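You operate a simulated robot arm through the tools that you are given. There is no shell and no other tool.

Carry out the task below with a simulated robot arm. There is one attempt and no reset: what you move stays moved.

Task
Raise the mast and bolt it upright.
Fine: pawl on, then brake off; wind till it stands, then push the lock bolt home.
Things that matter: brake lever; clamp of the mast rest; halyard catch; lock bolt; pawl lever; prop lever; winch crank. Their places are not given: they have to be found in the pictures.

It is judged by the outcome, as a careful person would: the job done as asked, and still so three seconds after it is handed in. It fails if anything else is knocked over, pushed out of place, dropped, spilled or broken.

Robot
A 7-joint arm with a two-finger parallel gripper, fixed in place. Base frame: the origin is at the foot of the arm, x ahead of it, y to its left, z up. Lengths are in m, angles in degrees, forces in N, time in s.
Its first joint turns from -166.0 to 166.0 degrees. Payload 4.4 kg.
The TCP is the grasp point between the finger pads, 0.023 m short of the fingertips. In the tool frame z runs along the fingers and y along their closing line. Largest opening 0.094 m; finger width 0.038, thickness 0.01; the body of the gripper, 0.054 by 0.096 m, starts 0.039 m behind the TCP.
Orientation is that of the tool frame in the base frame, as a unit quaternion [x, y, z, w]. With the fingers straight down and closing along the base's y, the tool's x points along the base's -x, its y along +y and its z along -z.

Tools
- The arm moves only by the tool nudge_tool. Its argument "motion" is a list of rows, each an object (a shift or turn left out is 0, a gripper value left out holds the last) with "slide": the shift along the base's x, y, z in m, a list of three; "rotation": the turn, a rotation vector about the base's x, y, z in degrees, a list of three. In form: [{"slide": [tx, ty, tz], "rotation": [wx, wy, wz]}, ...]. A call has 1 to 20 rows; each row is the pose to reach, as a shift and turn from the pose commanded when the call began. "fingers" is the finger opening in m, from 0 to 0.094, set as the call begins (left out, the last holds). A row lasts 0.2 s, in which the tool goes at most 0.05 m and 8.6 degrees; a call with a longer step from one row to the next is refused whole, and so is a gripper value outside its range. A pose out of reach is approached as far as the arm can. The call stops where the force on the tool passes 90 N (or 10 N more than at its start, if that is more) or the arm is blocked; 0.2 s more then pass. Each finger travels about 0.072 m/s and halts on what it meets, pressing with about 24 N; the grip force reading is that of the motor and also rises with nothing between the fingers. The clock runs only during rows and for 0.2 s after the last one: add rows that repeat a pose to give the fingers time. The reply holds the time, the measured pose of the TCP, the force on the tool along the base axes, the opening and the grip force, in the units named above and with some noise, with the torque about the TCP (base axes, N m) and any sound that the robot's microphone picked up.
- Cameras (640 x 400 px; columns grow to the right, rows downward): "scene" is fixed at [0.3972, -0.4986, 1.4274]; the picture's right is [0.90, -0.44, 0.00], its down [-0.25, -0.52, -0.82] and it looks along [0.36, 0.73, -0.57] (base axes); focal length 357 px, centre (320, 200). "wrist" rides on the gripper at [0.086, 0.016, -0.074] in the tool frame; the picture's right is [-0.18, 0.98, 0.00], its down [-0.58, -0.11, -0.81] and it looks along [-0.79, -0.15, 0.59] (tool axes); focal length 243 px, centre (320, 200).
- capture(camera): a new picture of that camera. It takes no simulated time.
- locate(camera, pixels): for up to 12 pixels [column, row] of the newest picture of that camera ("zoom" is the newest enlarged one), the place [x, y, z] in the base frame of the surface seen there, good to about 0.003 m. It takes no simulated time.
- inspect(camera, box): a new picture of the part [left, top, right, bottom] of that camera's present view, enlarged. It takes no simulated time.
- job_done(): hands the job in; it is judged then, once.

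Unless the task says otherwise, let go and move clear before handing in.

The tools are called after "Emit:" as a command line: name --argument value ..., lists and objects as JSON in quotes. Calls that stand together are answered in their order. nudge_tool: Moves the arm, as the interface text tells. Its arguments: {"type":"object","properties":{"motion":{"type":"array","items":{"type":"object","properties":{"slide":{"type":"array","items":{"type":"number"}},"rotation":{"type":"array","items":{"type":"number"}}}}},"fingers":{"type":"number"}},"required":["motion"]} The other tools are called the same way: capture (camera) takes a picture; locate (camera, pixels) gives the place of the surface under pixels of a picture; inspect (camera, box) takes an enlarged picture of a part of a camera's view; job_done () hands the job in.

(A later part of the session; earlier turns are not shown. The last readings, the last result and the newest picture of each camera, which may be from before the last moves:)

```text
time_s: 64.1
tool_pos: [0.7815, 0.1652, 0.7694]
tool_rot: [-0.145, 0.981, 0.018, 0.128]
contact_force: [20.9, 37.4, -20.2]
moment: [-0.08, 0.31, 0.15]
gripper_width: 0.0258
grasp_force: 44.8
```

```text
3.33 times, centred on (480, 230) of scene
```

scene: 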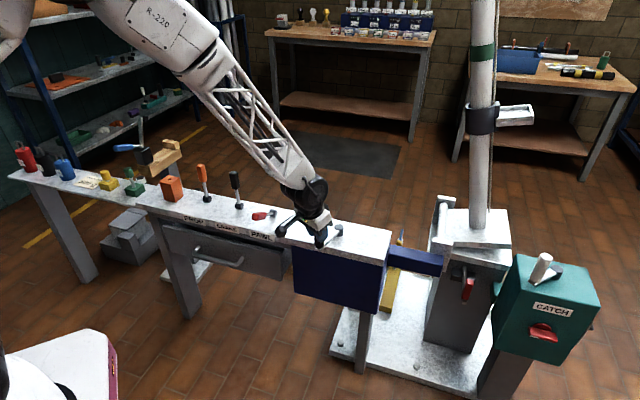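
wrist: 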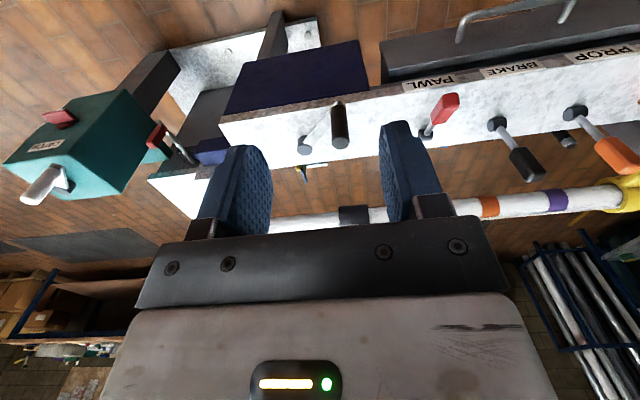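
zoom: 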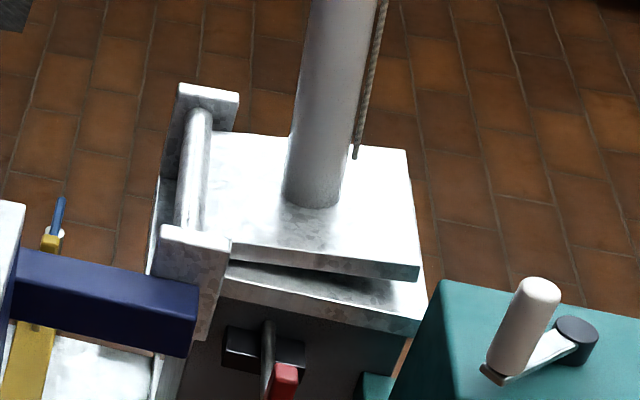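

A small wedge gap remains under the plate. Continuing in finer steps and watching the force for the landing.

Emit:
nudge_tool --motion '[{"slide": [0.0059, -0.0001, -0.001]}, {"slide": [0.0129, -0.0033, -0.001]}, {"slide": [0.0202, -0.0059, -0.001]}, {"slide": [0.0276, -0.008, -0.001]}]'

Emit:
inspect --camera "scene" --box '[420, 170, 540, 290]'

```text
time_s: 65.1
tool_pos: [0.8095, 0.1532, 0.7697]
tool_rot: [-0.144, 0.981, 0.017, 0.128]
contact_force: [-11.7, -55.8, 22.1]
moment: [0.27, -0.45, -0.25]
gripper_width: 0.026
grasp_force: 44.8
```

```text
3.33 times, centred on (480, 230) of scene
```

zoom: 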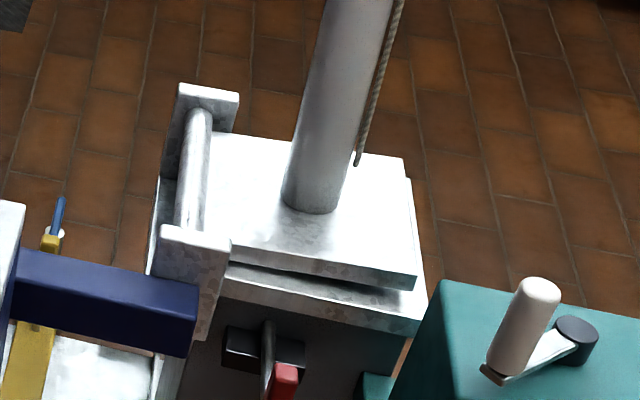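

The plate's edge still isn't parallel with the pillar top, so some degrees remain. Continuing to 632° in 4° rows.

Emit:
nudge_tool --motion '[{"slide": [0.008, -0.0036, 0]}, {"slide": [0.0156, -0.0047, 0]}, {"slide": [0.0233, -0.0052, 0]}, {"slide": [0.0311, -0.0052, 0]}]'

Emit:
inspect --camera "scene" --box '[420, 170, 540, 290]'

Emit:
capture --camera "scene"

```text
time_s: 66.1
tool_pos: [0.8391, 0.1507, 0.7655]
tool_rot: [-0.145, 0.981, 0.019, 0.127]
contact_force: [-14.6, -2.7, 11.1]
moment: [0.56, -0.86, 0.01]
gripper_width: 0.0258
grasp_force: 42.5
```

```text
3.33 times, centred on (480, 230) of scene
```

zoom: 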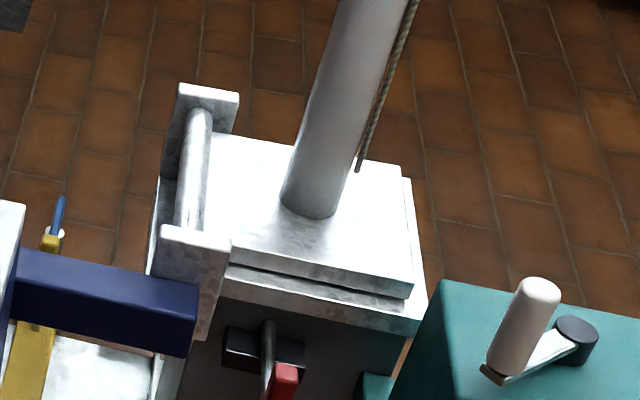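

```text
taken
```

scene: 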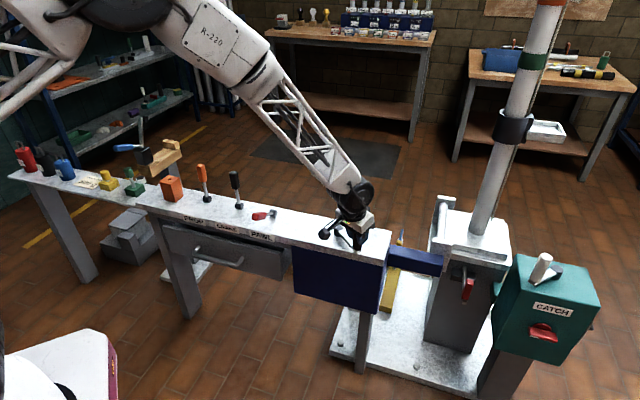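

Checking verticality: I'll locate mast surface points low and high, and plate corners.

Emit:
locate --camera "scene" --pixels '[[484, 225], [492, 185], [500, 155], [522, 80], [538, 25], [440, 240], [498, 250], [501, 262], [470, 232], [505, 225]]'

Emit:
inspect --camera "scene" --box '[430, 210, 520, 290]'

```text
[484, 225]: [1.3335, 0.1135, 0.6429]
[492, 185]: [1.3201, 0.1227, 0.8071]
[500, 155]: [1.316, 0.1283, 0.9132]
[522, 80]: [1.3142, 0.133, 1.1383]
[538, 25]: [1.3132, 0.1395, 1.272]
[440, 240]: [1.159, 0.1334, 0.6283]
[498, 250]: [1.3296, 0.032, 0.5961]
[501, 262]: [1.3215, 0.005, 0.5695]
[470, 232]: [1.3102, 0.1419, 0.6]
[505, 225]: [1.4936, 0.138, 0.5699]
```

```text
5.00 times, centred on (475, 250) of scene
```

zoom: 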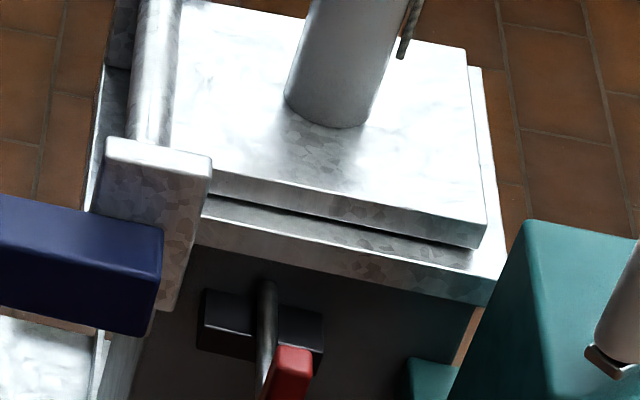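

The mast still leans about 2° (s shifts 0.017 over 0.465 m), i.e. ~10° of crank. Winding to ~644° watching for the stop.

Emit:
nudge_tool --motion '[{"slide": [0.0077, 0.0005, 0]}, {"slide": [0.0153, 0.0016, 0]}, {"slide": [0.0229, 0.0032, 0]}]'

Emit:
capture --camera "scene"

Emit:
inspect --camera "scene" --box '[430, 210, 520, 290]'

Emit:
locate --camera "scene" --pixels '[[492, 185], [500, 155], [522, 80], [540, 25]]'

```text
time_s: 66.9
tool_pos: [0.8644, 0.1537, 0.7672]
tool_rot: [-0.145, 0.981, 0.018, 0.129]
contact_force: [-1.8, 41.6, -12.1]
moment: [-0.41, -0.53, -0.99]
gripper_width: 0.033
grasp_force: 20.6
```

```text
taken
```

scene: 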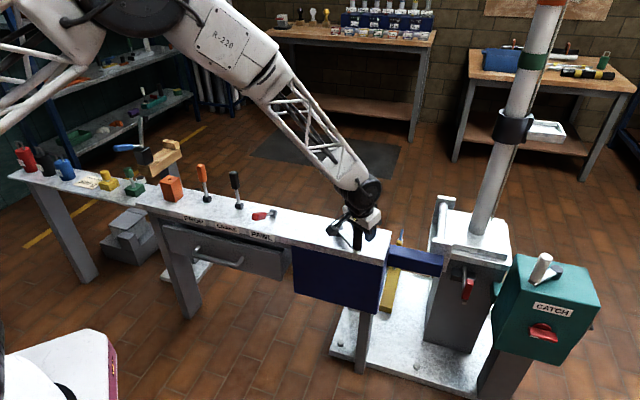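

```text
5.00 times, centred on (475, 250) of scene
```

zoom: 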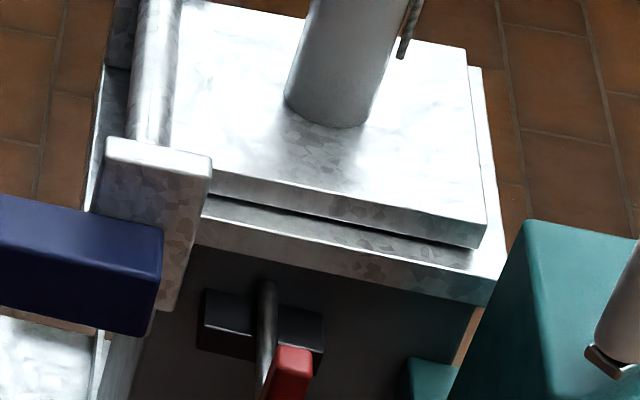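

```text
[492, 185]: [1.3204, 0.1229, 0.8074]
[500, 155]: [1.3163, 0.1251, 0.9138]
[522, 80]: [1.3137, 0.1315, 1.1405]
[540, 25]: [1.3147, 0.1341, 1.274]
```

The plate hasn't moved further and the grip width rose to 0.033, so the handle is slipping in the pads while the crank resists. I'll measure the mast's lean accurately via enlarged pictures before deciding.

Emit:
inspect --camera "scene" --box '[460, 0, 580, 75]'

Emit:
locate --camera "zoom" --pixels '[[345, 120], [365, 120], [385, 120], [405, 120], [425, 120], [330, 180], [350, 180], [370, 180], [390, 180], [410, 180], [360, 60], [400, 60]]'

Emit:
inspect --camera "scene" --box '[440, 140, 560, 240]'

Emit:
inspect --camera "scene" --box '[300, 170, 420, 270]'

```text
5.33 times, centred on (520, 38) of scene
```

zoom: 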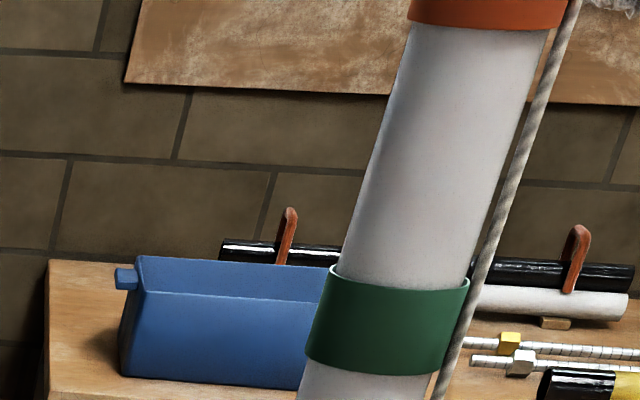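

```text
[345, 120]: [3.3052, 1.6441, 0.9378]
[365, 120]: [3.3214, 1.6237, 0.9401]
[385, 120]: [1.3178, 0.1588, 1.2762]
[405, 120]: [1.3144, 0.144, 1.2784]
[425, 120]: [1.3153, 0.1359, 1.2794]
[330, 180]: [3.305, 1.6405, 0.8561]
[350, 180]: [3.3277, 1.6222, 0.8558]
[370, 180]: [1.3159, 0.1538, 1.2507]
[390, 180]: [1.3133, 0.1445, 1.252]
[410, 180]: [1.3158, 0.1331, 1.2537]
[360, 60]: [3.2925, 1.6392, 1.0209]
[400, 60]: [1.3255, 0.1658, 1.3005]
```

```text
4.00 times, centred on (500, 190) of scene
```

zoom: 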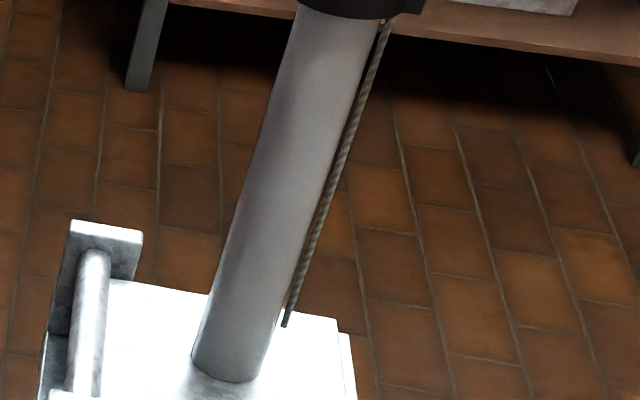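

```text
4.00 times, centred on (360, 220) of scene
```

zoom: 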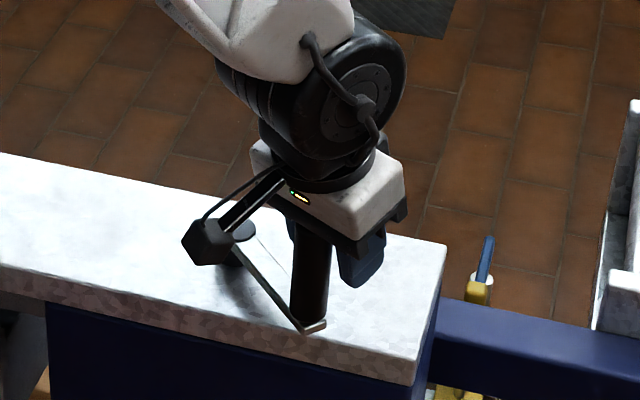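

I'll locate points right along the mast's centreline to get its tilt.

Emit:
locate --camera "scene" --pixels '[[481, 219], [487, 200], [492, 185], [497, 170], [502, 155], [519, 103], [525, 85], [530, 70], [541, 35], [545, 20], [548, 10], [537, 48]]'

```text
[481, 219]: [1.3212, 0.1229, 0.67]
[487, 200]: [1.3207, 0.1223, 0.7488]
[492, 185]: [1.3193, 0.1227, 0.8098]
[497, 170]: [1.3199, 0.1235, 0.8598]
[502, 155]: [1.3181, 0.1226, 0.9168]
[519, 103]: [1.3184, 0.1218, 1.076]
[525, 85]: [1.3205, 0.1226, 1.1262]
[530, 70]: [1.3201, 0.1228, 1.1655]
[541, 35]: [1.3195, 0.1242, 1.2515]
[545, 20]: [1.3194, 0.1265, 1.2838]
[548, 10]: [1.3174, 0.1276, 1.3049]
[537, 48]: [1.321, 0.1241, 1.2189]
```

Along the centreline the mast goes from (1.3212,0.1229) at z 0.67 to (1.3205,0.1226) at z 1.13 — vertical within ~0.1°, so it stands and the crank met its stop. I'll release the crank handle and lift clear; the pawl should hold.

Emit:
nudge_tool --motion '[{"slide": [0, 0, 0]}, {"slide": [0, 0, 0]}, {"slide": [0, 0, 0]}, {"slide": [0, 0, 0.03]}, {"slide": [0, 0, 0.07]}, {"slide": [0, 0, 0.11]}, {"slide": [0, 0, 0.15]}, {"slide": [0, 0, 0.19]}]' --fingers 0.07

Emit:
capture --camera "scene"

Emit:
locate --camera "scene" --pixels '[[481, 219], [487, 200], [497, 170], [519, 103], [525, 85], [530, 70], [541, 35], [537, 48]]'

Emit:
inspect --camera "scene" --box '[300, 170, 420, 270]'

```text
time_s: 68.7
tool_pos: [0.8637, 0.1534, 0.956]
tool_rot: [-0.145, 0.981, 0.018, 0.127]
contact_force: [-0.4, -0.3, -0.4]
moment: [0.02, 0.0, -0.02]
gripper_width: 0.0701
grasp_force: 0.1
```

```text
taken
```

scene: 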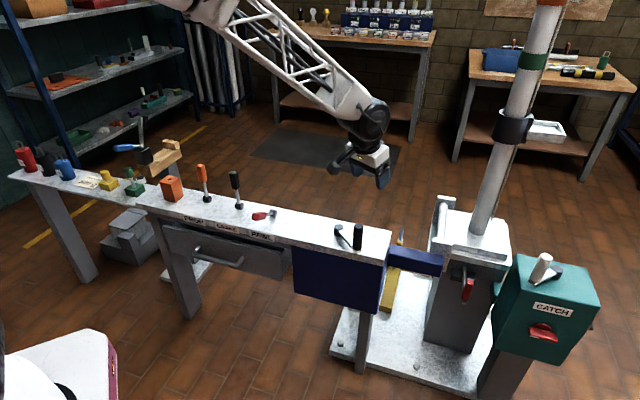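

```text
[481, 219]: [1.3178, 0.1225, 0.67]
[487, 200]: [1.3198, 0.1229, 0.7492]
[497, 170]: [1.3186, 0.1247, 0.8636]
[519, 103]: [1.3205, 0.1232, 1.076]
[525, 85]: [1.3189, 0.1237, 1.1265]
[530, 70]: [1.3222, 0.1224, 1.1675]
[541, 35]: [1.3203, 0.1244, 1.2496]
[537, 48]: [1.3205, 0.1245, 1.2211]
```

```text
4.00 times, centred on (360, 220) of scene
```

zoom: 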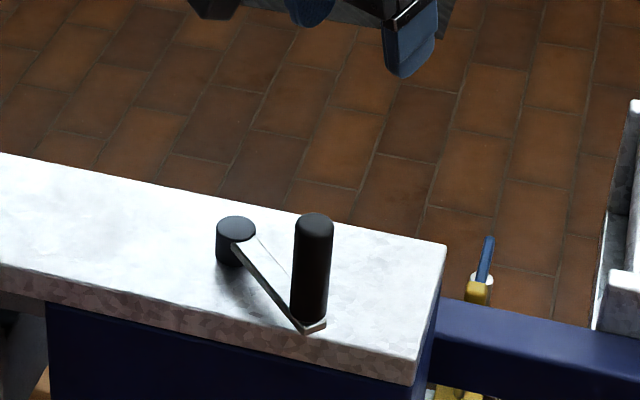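

Mast and crank hold without the gripper. Now the lock bolt: I'll check the arm's base height and bolt geometry to plan the far reach.

Emit:
locate --camera "scene" --pixels '[[60, 350], [20, 385], [90, 380], [468, 281], [468, 290], [465, 299], [463, 268], [457, 275], [470, 272], [476, 276], [440, 300], [500, 300]]'

Emit:
inspect --camera "scene" --box '[440, 255, 500, 310]'

```text
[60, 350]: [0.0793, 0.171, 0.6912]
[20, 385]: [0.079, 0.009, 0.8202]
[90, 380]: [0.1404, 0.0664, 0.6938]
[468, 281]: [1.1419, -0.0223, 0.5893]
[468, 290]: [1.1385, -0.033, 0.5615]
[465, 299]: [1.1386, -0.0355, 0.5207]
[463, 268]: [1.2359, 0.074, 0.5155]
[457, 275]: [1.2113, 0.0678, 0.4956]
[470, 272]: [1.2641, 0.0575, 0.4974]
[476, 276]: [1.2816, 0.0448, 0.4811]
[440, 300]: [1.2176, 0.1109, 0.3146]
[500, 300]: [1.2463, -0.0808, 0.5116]
```

```text
7.27 times, centred on (470, 282) of scene
```

zoom: 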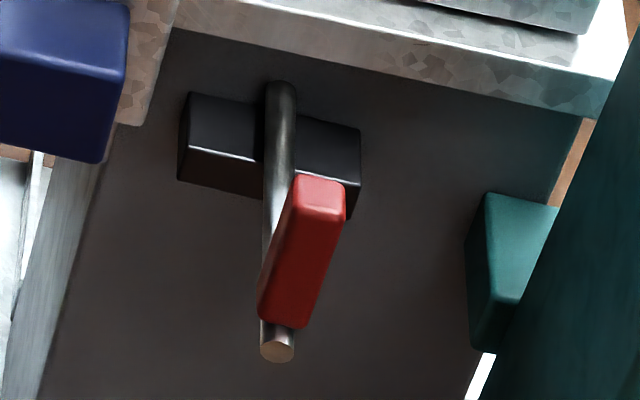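

The bolt's handle front is at about (1.138,-0.034,0.52–0.60), beyond straight-down reach, so the tool must lean far outward. I'll move to open air right of the bench and tilt the tool to 60° to see what reach I get.

Emit:
nudge_tool --motion '[{"slide": [0.0, -0.035, 0.0], "rotation": [1.9, -6.15, 0]}, {"slide": [0.0, -0.07, 0.0], "rotation": [3.75, -12.3, 0]}, {"slide": [0.0, -0.105, 0.0], "rotation": [5.63, -18.44, 0]}, {"slide": [0.01, -0.14, -0.01], "rotation": [7.5, -24.6, 0]}, {"slide": [0.02, -0.17, -0.02], "rotation": [9.4, -30.7, 0]}, {"slide": [0.03, -0.2, -0.03], "rotation": [11.27, -36.9, 0]}, {"slide": [0.04, -0.22, -0.05], "rotation": [13.14, -43.02, 0]}, {"slide": [0.05, -0.23, -0.08], "rotation": [13.14, -43.02, 0]}, {"slide": [0.05, -0.23, -0.08], "rotation": [13.14, -43.02, 0]}]' --fingers 0.0

Emit:
capture --camera "scene"

Emit:
capture --camera "wrist"

```text
time_s: 70.7
tool_pos: [0.9127, -0.0753, 0.876]
tool_rot: [-0.126, 0.857, 0.072, 0.494]
contact_force: [0.6, -1.1, -0.5]
moment: [-0.03, 0.01, 0.0]
gripper_width: 0.0003
grasp_force: 23.6
```

```text
taken
```

scene: 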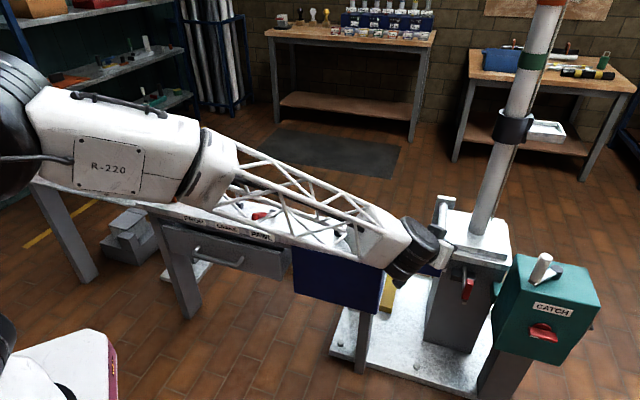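

```text
taken
```

wrist: 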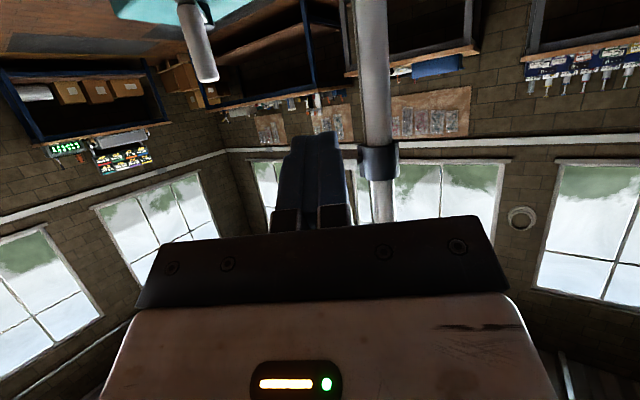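

At 60° lean the arm has no trouble at (0.913,-0.075,0.876). I'll extend forward and down toward a point short of the bolt and see whether it tracks.

Emit:
nudge_tool --motion '[{"slide": [0.016, 0, -0.037]}, {"slide": [0.032, 0, -0.074]}, {"slide": [0.048, 0, -0.111]}, {"slide": [0.064, 0, -0.148]}, {"slide": [0.08, 0, -0.185]}, {"slide": [0.096, 0, -0.222]}, {"slide": [0.112, 0, -0.256]}, {"slide": [0.112, 0, -0.256]}]'

Emit:
capture --camera "scene"

Emit:
capture --camera "wrist"

```text
time_s: 72.5
tool_pos: [1.0238, -0.0763, 0.6191]
tool_rot: [-0.127, 0.858, 0.074, 0.493]
contact_force: [0.2, 0.9, 0.8]
moment: [-0.02, 0.02, 0.0]
gripper_width: 0.0
grasp_force: 24.2
```

```text
taken
```

scene: 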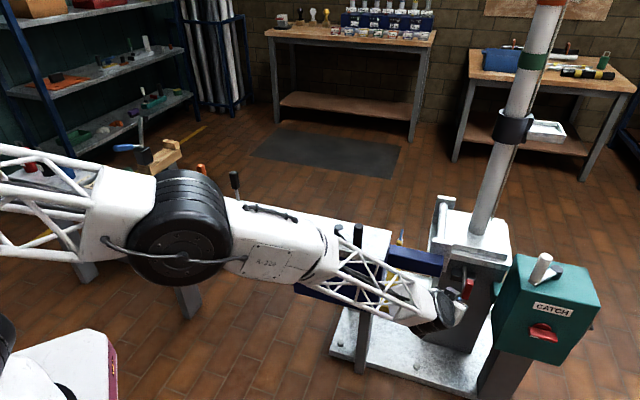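

```text
taken
```

wrist: 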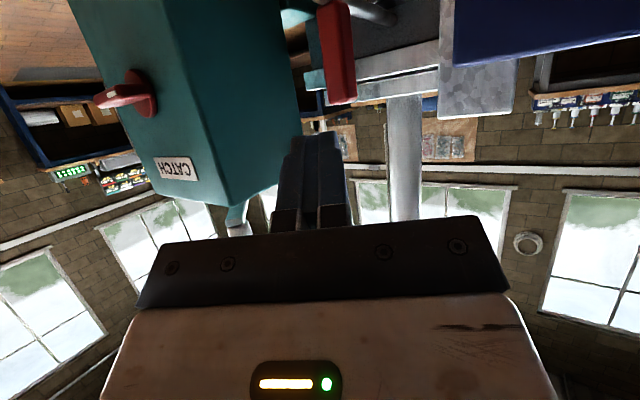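

Good: it reached (1.024,-0.076,0.619), and the wrist view shows the red bolt handle at (338,50) and rod at (370,10). I'll check the forearm's clearance to the bench before extending more.

Emit:
locate --camera "scene" --pixels '[[180, 225], [160, 180], [250, 210], [300, 225], [270, 265], [340, 250], [380, 265], [430, 310], [450, 300], [440, 290]]'

Emit:
locate --camera "wrist" --pixels '[[338, 40], [345, 95], [325, 10], [330, 60], [370, 10], [385, 15], [350, 60], [290, 45], [270, 130], [500, 50], [345, 5], [320, 5]]'

Emit:
inspect --camera "wrist" --box '[240, 0, 480, 150]'

```text
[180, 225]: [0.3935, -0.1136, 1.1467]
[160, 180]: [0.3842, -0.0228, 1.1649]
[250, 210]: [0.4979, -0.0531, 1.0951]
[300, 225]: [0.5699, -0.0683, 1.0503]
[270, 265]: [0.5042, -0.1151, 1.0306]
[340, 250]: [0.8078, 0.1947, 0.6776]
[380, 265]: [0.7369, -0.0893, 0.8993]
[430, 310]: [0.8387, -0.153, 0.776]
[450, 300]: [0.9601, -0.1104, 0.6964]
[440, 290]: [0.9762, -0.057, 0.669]
```

```text
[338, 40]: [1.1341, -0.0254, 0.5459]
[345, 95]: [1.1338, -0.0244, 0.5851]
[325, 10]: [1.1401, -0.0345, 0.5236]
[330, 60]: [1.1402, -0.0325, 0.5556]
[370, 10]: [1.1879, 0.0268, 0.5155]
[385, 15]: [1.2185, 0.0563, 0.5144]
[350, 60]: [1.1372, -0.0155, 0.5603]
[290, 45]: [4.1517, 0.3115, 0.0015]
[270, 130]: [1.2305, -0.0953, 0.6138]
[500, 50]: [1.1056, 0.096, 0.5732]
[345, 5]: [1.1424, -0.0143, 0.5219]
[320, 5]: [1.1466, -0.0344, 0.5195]
```

```text
2.67 times, centred on (360, 75) of wrist
```

zoom: 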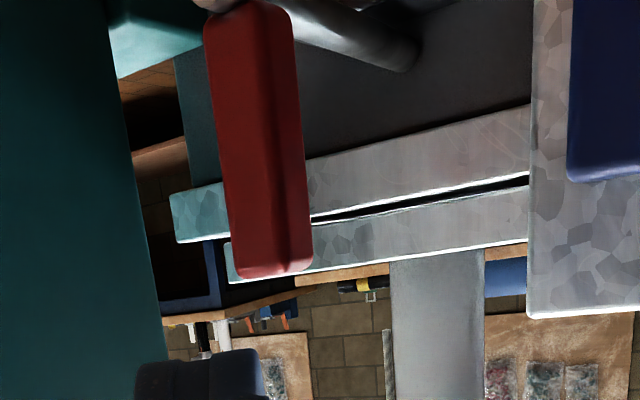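

Bolt axis is at s≈0.829 (in bench-axis terms), z≈0.51, with clear space between the navy beam/bracket and the green box. I'll locate the bracket and box edges to keep the gripper body clear.

Emit:
locate --camera "zoom" --pixels '[[540, 40], [545, 150], [540, 300], [580, 100], [580, 170], [625, 300], [100, 50], [130, 150], [150, 300], [190, 215], [410, 60], [240, 8]]'

Emit:
locate --camera "scene" --pixels '[[497, 285], [493, 300], [515, 255], [507, 270], [494, 320], [440, 262], [445, 250], [437, 268], [480, 285], [466, 281]]'

```text
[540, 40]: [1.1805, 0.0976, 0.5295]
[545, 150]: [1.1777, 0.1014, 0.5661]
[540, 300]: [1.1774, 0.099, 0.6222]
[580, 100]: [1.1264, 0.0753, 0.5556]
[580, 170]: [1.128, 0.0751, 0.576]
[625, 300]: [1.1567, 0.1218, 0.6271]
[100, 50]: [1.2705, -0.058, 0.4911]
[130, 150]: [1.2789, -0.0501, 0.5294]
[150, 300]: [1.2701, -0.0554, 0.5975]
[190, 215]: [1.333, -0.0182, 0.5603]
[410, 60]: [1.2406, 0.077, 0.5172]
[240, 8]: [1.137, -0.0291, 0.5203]
```

```text
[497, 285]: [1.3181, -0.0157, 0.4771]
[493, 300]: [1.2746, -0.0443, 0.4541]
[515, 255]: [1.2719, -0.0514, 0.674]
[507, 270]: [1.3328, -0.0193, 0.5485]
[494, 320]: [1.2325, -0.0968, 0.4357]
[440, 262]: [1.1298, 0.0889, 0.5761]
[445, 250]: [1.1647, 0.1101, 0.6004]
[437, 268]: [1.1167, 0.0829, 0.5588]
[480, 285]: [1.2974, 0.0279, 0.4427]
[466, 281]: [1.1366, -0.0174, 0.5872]
```

Clearances: beam end at s≤0.745 (t>0.85), green box at s≥0.94, bolt at s≈0.829 — enough room. I'll turn the heading 8° toward the bolt axis and bring the closed fingertips just short of the rod end.

Emit:
nudge_tool --motion '[{"slide": [0.0, 0.0, -0.02], "rotation": [0, 0, 4]}, {"slide": [0.012, 0.004, -0.045], "rotation": [0, 0, 8]}, {"slide": [0.03, 0.008, -0.07], "rotation": [0, 0, 8]}, {"slide": [0.05, 0.012, -0.09], "rotation": [0, 0, 8]}, {"slide": [0.0632, 0.0099, -0.0974], "rotation": [0, 0, 8]}, {"slide": [0.0632, 0.0099, -0.0974], "rotation": [0, 0, 8]}]'

Emit:
capture --camera "wrist"

Emit:
inspect --camera "scene" --box '[400, 230, 540, 340]'

```text
time_s: 73.9
tool_pos: [1.0887, -0.0661, 0.5226]
tool_rot: [-0.187, 0.846, 0.108, 0.487]
contact_force: [0.8, 0.5, 0.0]
moment: [0.01, 0.03, -0.02]
gripper_width: 0.0
grasp_force: 24.0
```

```text
taken
```

wrist: 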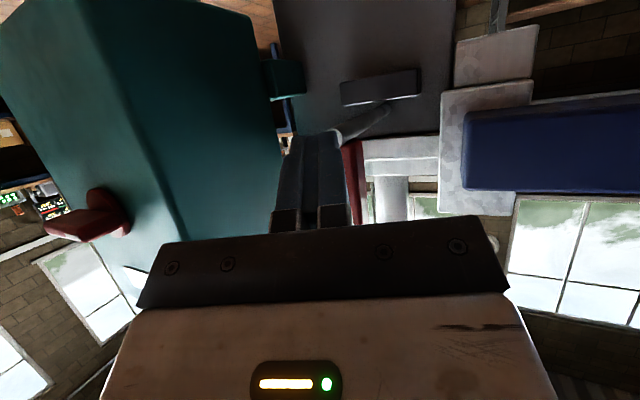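

```text
3.64 times, centred on (470, 285) of scene
```

zoom: 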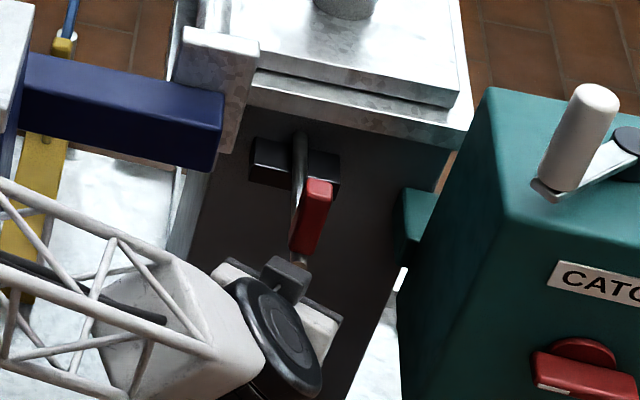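

The wrist view puts the rod end at about (337,135), which matches my computed position (1.131,-0.042,0.51), so the fingertips are on the bolt's axis about 3 cm short. I'll advance along the axis until contact.

Emit:
nudge_tool --motion '[{"slide": [0.0071, 0.0071, 0]}, {"slide": [0.0141, 0.0141, 0]}, {"slide": [0.0191, 0.0191, 0]}, {"slide": [0.0226, 0.0226, 0]}, {"slide": [0.0262, 0.0262, 0]}]'

Emit:
inspect --camera "scene" --box '[400, 230, 540, 340]'

Emit:
capture --camera "wrist"

```text
time_s: 75.1
tool_pos: [1.1137, -0.0424, 0.5229]
tool_rot: [-0.186, 0.847, 0.108, 0.487]
contact_force: [-0.3, -0.1, -0.4]
moment: [0.01, 0.0, 0.0]
gripper_width: 0.0001
grasp_force: 24.0
```

```text
3.64 times, centred on (470, 285) of scene
```

zoom: 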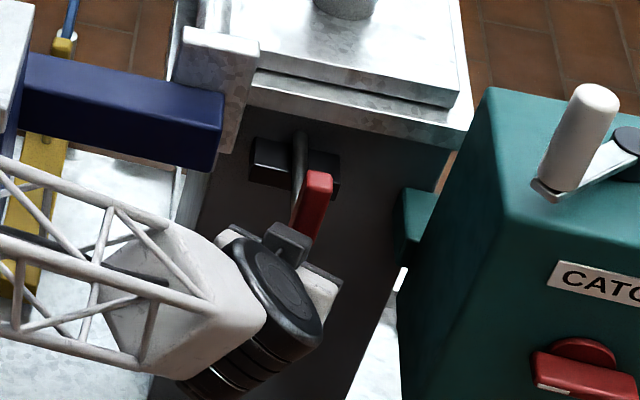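

```text
taken
```

wrist: 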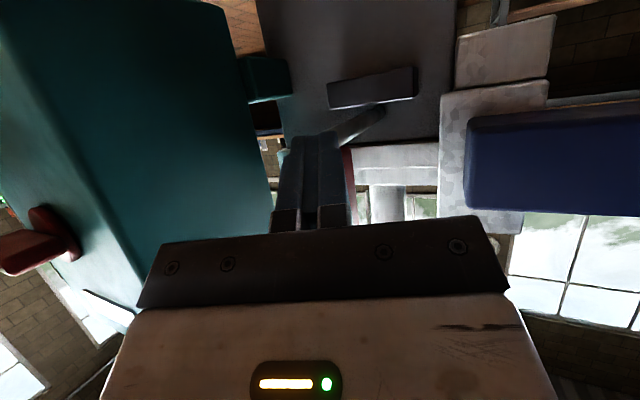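

No contact yet; the rod still shows just past the fingertips. Advancing further in 5 mm steps.

Emit:
nudge_tool --motion '[{"slide": [0.0035, 0.0035, 0]}, {"slide": [0.0071, 0.0071, 0]}, {"slide": [0.0106, 0.0106, 0]}, {"slide": [0.0141, 0.0141, 0]}]'

Emit:
inspect --camera "scene" --box '[400, 230, 540, 340]'

Emit:
inspect --camera "wrist" --box '[240, 50, 460, 230]'

```text
time_s: 76.1
tool_pos: [1.1302, -0.0251, 0.5239]
tool_rot: [-0.187, 0.846, 0.109, 0.488]
contact_force: [-1.1, -2.0, 6.7]
moment: [0.05, -0.21, -0.03]
gripper_width: 0.0
grasp_force: 24.0
```

```text
3.64 times, centred on (470, 285) of scene
```

zoom: 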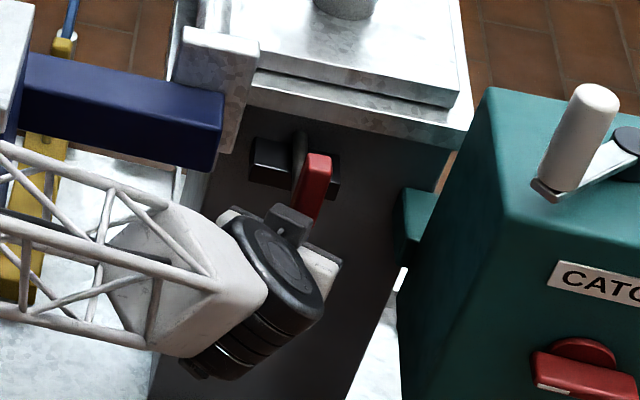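

```text
2.22 times, centred on (350, 140) of wrist
```

zoom: 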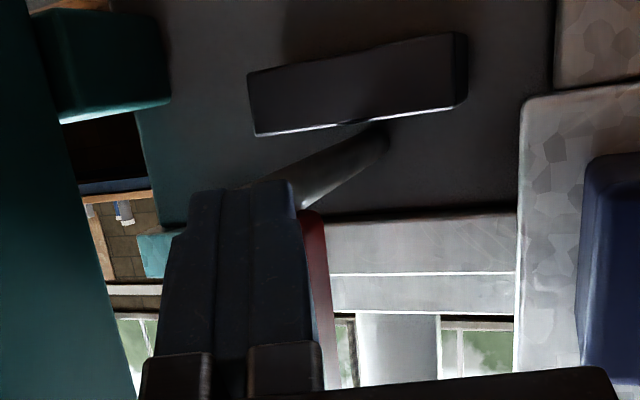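

The bolt is sliding in (red handle top moved from zoom (318,180) to (318,155)) with only ~7 N. Keep pushing along the axis.

Emit:
nudge_tool --motion '[{"slide": [0.0035, 0.0035, 0]}, {"slide": [0.0071, 0.0071, 0]}, {"slide": [0.0106, 0.0106, 0]}, {"slide": [0.0141, 0.0141, 0]}, {"slide": [0.0177, 0.0177, 0]}]'

Emit:
inspect --camera "scene" --box '[400, 230, 540, 340]'

Emit:
inspect --camera "wrist" --box '[240, 50, 460, 230]'

```text
time_s: 77.3
tool_pos: [1.1452, -0.0123, 0.5233]
tool_rot: [-0.186, 0.847, 0.108, 0.487]
contact_force: [-68.5, -8.0, 39.0]
moment: [0.29, -0.28, 0.27]
gripper_width: 0.0002
grasp_force: 23.9
stopped in row 5: the force on the tool passed its limit at 110 N (the readings are from after the stop); the commanded pose is now the measured one
```

```text
3.64 times, centred on (470, 285) of scene
```

zoom: 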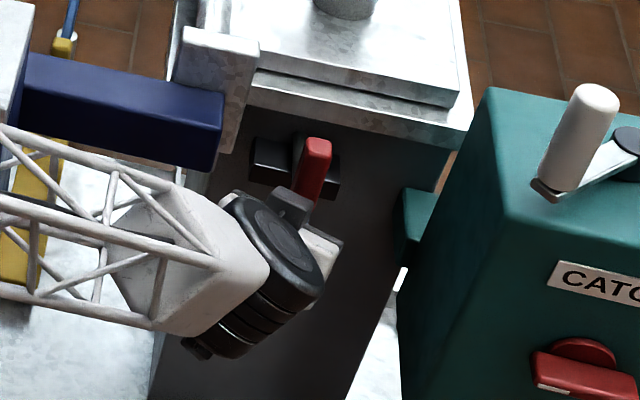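

```text
2.22 times, centred on (350, 140) of wrist
```

zoom: 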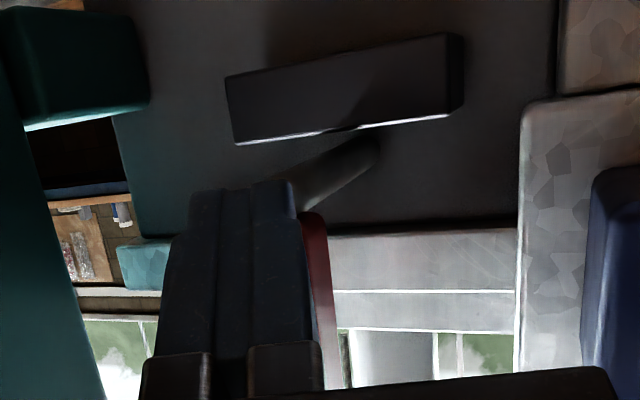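

Pushing now met a firm stop (110 N). I'll measure how far the handle has moved and whether it looks home.

Emit:
capture --camera "scene"

Emit:
inspect --camera "scene" --box '[440, 245, 500, 295]'

Emit:
locate --camera "zoom" --pixels '[[305, 200], [305, 215], [300, 260], [290, 290], [320, 220], [270, 230], [240, 240], [350, 255], [280, 195]]'

```text
taken
```

scene: 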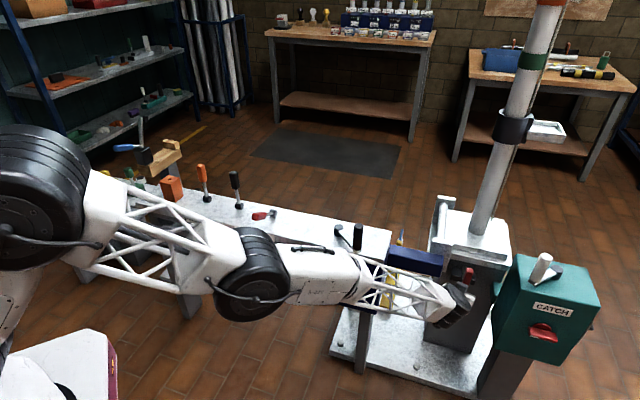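

```text
8.00 times, centred on (470, 270) of scene
```

zoom: 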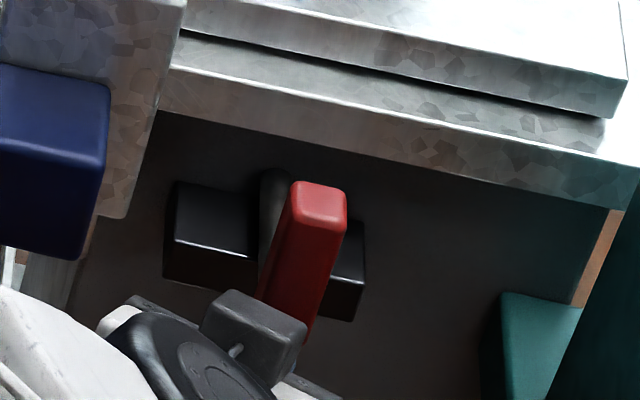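

```text
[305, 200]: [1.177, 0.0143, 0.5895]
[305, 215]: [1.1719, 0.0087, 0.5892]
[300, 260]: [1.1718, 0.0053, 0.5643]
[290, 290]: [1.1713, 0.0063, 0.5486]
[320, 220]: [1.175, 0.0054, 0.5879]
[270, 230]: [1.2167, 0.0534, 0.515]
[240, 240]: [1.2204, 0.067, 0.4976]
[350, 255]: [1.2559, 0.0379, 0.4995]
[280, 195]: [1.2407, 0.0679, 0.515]
```

The handle front moved from t≈0.783 to 0.833, i.e. 50 mm, then stopped hard. I'll back off slightly, see that the bolt stays, then press once more gently to confirm it is at its end.

Emit:
nudge_tool --motion '[{"slide": [-0.005, -0.005, 0]}, {"slide": [-0.01, -0.01, 0]}, {"slide": [-0.01, -0.01, 0]}]'

Emit:
inspect --camera "scene" --box '[440, 245, 500, 295]'

Emit:
locate --camera "zoom" --pixels '[[305, 200], [305, 215], [300, 260], [290, 290], [320, 220], [270, 230]]'

Emit:
inspect --camera "wrist" --box '[240, 50, 460, 230]'

```text
time_s: 78.1
tool_pos: [1.1349, -0.0198, 0.523]
tool_rot: [-0.185, 0.847, 0.107, 0.486]
contact_force: [0.3, -0.1, -0.2]
moment: [0.01, -0.01, -0.01]
gripper_width: 0.0
grasp_force: 24.0
```

```text
8.00 times, centred on (470, 270) of scene
```

zoom: 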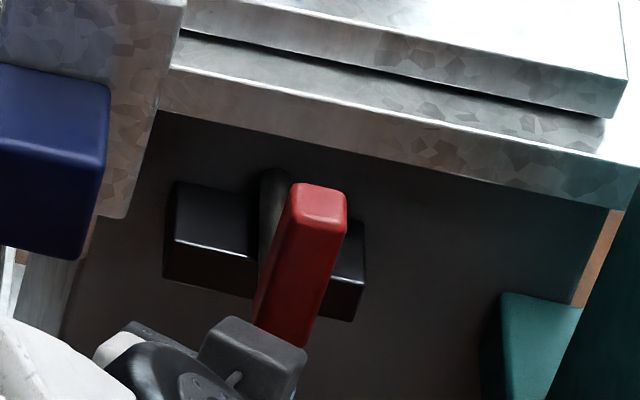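

```text
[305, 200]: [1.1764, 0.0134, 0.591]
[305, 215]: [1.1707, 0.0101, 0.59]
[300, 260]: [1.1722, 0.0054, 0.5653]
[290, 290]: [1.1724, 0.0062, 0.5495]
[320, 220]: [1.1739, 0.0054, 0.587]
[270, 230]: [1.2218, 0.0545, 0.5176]
```

```text
2.22 times, centred on (350, 140) of wrist
```

zoom: 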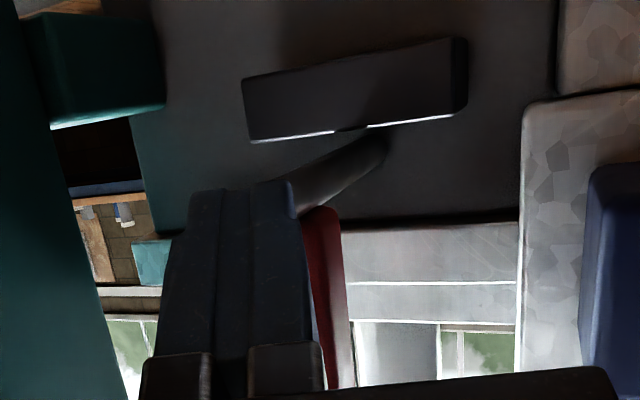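

The bolt stays where it was pushed. Pressing again slowly to see whether it gives any more travel.

Emit:
nudge_tool --motion '[{"slide": [0.006, 0.006, 0]}, {"slide": [0.009, 0.009, 0]}, {"slide": [0.0105, 0.0105, 0]}, {"slide": [0.012, 0.012, 0]}, {"slide": [0.013, 0.013, 0]}, {"slide": [0.014, 0.014, 0]}]'

Emit:
inspect --camera "scene" --box '[440, 245, 500, 295]'

Emit:
locate --camera "zoom" --pixels '[[305, 200], [305, 215], [300, 260], [290, 290], [320, 220], [270, 230]]'

```text
time_s: 79.0
tool_pos: [1.1438, -0.0127, 0.5208]
tool_rot: [-0.185, 0.847, 0.108, 0.487]
contact_force: [-70.2, -9.9, 39.6]
moment: [0.41, -0.38, 0.25]
gripper_width: 0.0001
grasp_force: 24.1
stopped in row 4: the force on the tool passed its limit at 102 N (the readings are from after the stop); the commanded pose is now the measured one
```

```text
8.00 times, centred on (470, 270) of scene
```

zoom: 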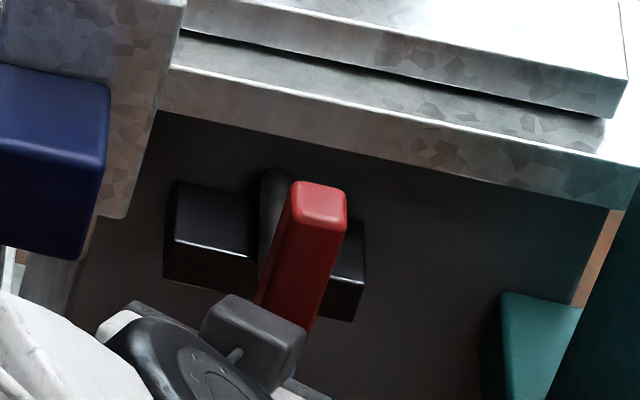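

```text
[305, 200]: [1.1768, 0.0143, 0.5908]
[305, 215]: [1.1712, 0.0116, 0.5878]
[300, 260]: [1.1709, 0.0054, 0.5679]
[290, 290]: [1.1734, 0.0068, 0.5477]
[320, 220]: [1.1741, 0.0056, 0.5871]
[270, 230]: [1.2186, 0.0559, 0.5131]
```

It stops at exactly the same place (50 mm travel). To tell "home" from "blocked", I'll back away and look at the bolt, plate and pillar from other angles.

Emit:
nudge_tool --motion '[{"slide": [-0.015, -0.015, 0]}, {"slide": [-0.04, -0.04, 0.0]}, {"slide": [-0.07, -0.06, 0.015]}, {"slide": [-0.1, -0.07, 0.035]}, {"slide": [-0.125, -0.08, 0.06]}, {"slide": [-0.14, -0.09, 0.09]}, {"slide": [-0.15, -0.1, 0.11]}, {"slide": [-0.15, -0.1, 0.11]}]'

Emit:
capture --camera "wrist"

Emit:
capture --camera "scene"

Emit:
inspect --camera "wrist" --box '[260, 0, 500, 140]'

```text
time_s: 80.8
tool_pos: [0.9928, -0.1124, 0.6311]
tool_rot: [-0.184, 0.848, 0.106, 0.485]
contact_force: [1.3, 0.4, 0.2]
moment: [0.0, 0.0, 0.01]
gripper_width: 0.0
grasp_force: 24.0
```

```text
taken
```

wrist: 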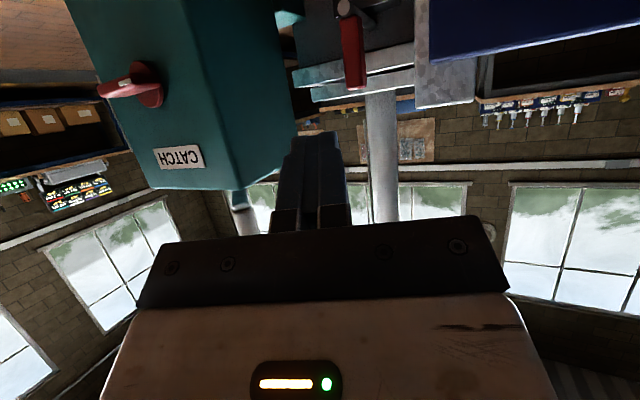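

```text
taken
```

scene: 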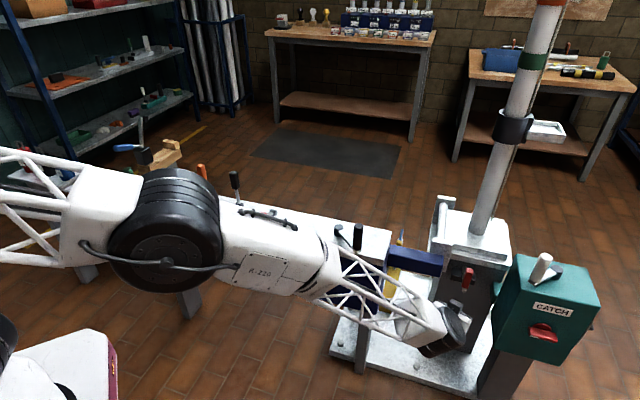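

```text
2.67 times, centred on (380, 70) of wrist
```

zoom: 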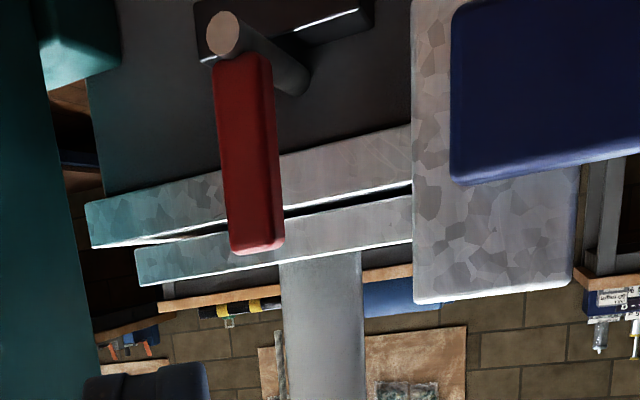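

The wrist view shows the plate's far edge down on the pillar and the bolt pushed half in; the crank handle is at scene (357,235). I'll measure the crank's present angle to judge whether the winding is really at its end.

Emit:
inspect --camera "scene" --box '[320, 210, 380, 260]'

Emit:
locate --camera "zoom" --pixels '[[295, 130], [280, 130], [310, 130], [290, 180], [290, 230], [150, 150], [165, 150], [135, 150], [300, 310], [220, 230]]'

```text
8.00 times, centred on (350, 235) of scene
```

zoom: 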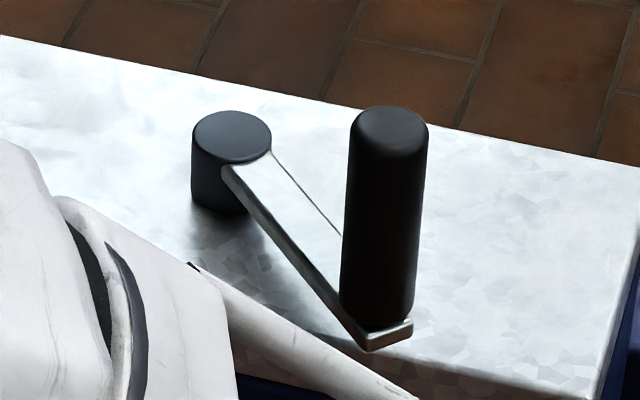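

```text
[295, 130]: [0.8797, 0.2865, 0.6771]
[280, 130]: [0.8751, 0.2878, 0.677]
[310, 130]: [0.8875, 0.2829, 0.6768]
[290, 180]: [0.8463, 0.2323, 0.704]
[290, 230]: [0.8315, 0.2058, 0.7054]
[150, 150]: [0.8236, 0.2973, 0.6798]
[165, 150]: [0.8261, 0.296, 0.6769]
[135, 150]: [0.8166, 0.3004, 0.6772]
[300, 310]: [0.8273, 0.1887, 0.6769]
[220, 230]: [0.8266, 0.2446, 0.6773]
```

Emit:
locate --camera "zoom" --pixels '[[390, 125], [370, 125], [408, 125], [390, 115], [390, 140], [230, 135], [215, 135], [250, 135], [230, 122], [230, 150], [385, 330], [370, 345]]'

```text
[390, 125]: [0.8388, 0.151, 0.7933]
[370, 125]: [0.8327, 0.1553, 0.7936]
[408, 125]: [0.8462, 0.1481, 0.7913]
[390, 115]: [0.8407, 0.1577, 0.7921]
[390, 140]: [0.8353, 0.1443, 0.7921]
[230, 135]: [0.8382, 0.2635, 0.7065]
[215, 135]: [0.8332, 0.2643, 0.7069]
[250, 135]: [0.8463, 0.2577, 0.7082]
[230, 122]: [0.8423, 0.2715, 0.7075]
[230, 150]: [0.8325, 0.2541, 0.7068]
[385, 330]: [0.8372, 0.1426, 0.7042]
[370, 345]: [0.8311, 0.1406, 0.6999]
```

The crank handle is at (0.8387,0.1513) about hub (0.8385,0.2622): exactly 270°, i.e. 450° wound = 90° of mast, so it's fully up, and the bolt's 50 mm stroke ended on a hard stop. I'll move the arm well clear and check everything once more.

Emit:
nudge_tool --motion '[{"slide": [-0.015, 0.005, 0.045]}, {"slide": [-0.03, 0.01, 0.09]}, {"slide": [-0.045, 0.015, 0.135]}, {"slide": [-0.06, 0.02, 0.18]}, {"slide": [-0.08, 0.025, 0.22]}, {"slide": [-0.1, 0.025, 0.26]}, {"slide": [-0.125, 0.02, 0.3]}, {"slide": [-0.15, 0.01, 0.335]}, {"slide": [-0.18, 0.0, 0.37]}, {"slide": [-0.21, -0.02, 0.4]}, {"slide": [-0.24, -0.04, 0.43]}, {"slide": [-0.27, -0.07, 0.45]}, {"slide": [-0.3, -0.1, 0.47]}, {"slide": [-0.3, -0.1, 0.47]}]'

Emit:
capture --camera "scene"

Emit:
inspect --camera "scene" --box '[420, 220, 540, 320]'

Emit:
inspect --camera "scene" --box '[90, 120, 380, 280]'

```text
time_s: 83.8
tool_pos: [0.6951, -0.2131, 1.0993]
tool_rot: [-0.185, 0.848, 0.107, 0.486]
contact_force: [0.0, -0.1, -0.3]
moment: [-0.02, 0.02, 0.0]
gripper_width: 0.0
grasp_force: 24.2
```

```text
taken
```

scene: 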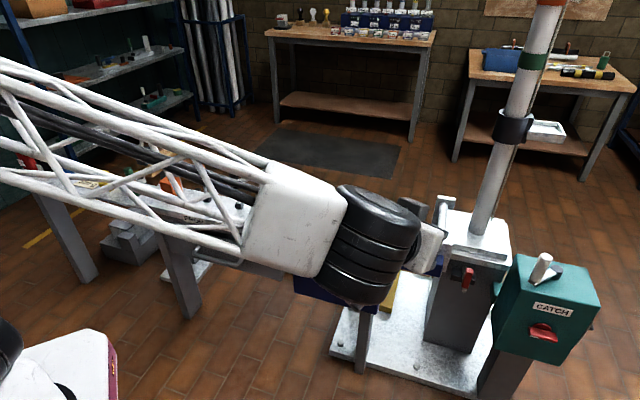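

```text
4.00 times, centred on (480, 270) of scene
```

zoom: 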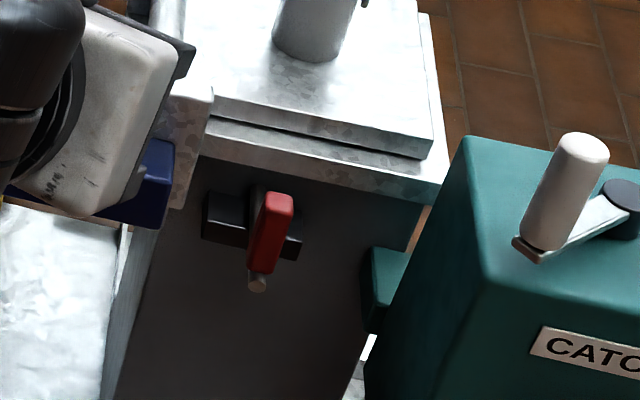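

```text
2.21 times, centred on (235, 200) of scene
```

zoom: 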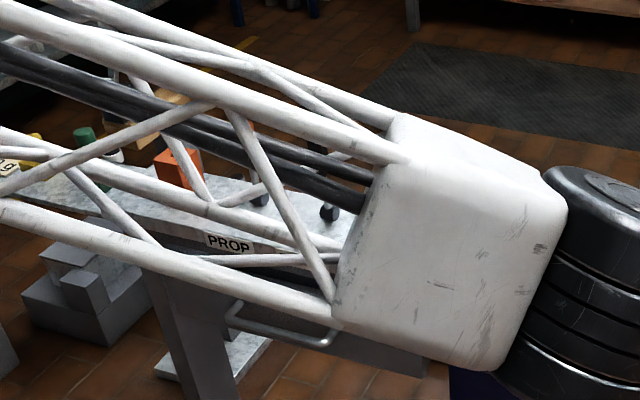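

The bolt looks set and the mast upright; my forearm blocks the bench view, so I'll move the arm back and upright the tool, then recheck the levers.

Emit:
nudge_tool --motion '[{"slide": [-0.03, 0.026, 0.003], "rotation": [-3.17, 6.8, 0]}, {"slide": [-0.06, 0.052, 0.006], "rotation": [-6.34, 13.6, 0]}, {"slide": [-0.09, 0.078, 0.009], "rotation": [-9.51, 20.4, 0]}, {"slide": [-0.12, 0.104, 0.012], "rotation": [-12.68, 27.2, 0]}, {"slide": [-0.15, 0.13, 0.015], "rotation": [-15.85, 34.0, 0]}, {"slide": [-0.18, 0.156, 0.018], "rotation": [-19.02, 40.8, 0]}, {"slide": [-0.21, 0.182, 0.02], "rotation": [-22.19, 47.6, 0]}, {"slide": [-0.245, 0.213, 0.02], "rotation": [-25.36, 54.4, 0]}, {"slide": [-0.265, 0.25, 0.03], "rotation": [-25.36, 54.4, 0]}, {"slide": [-0.285, 0.29, 0.05], "rotation": [-25.36, 54.4, 0]}, {"slide": [-0.285, 0.29, 0.05], "rotation": [-25.36, 54.4, 0]}]'

Emit:
capture --camera "scene"

Emit:
capture --camera "wrist"

```text
time_s: 86.2
tool_pos: [0.4093, 0.0758, 1.1533]
tool_rot: [-0.215, 0.976, -0.002, -0.004]
contact_force: [-0.2, -0.2, 0.2]
moment: [0.02, 0.01, -0.05]
gripper_width: 0.0
grasp_force: 23.7
```

```text
taken
```

scene: 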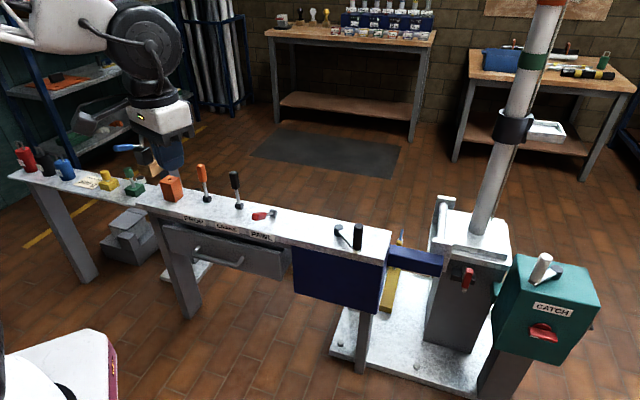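

```text
taken
```

wrist: 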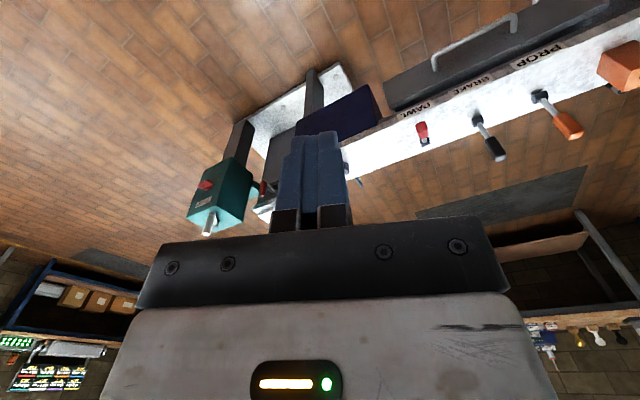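

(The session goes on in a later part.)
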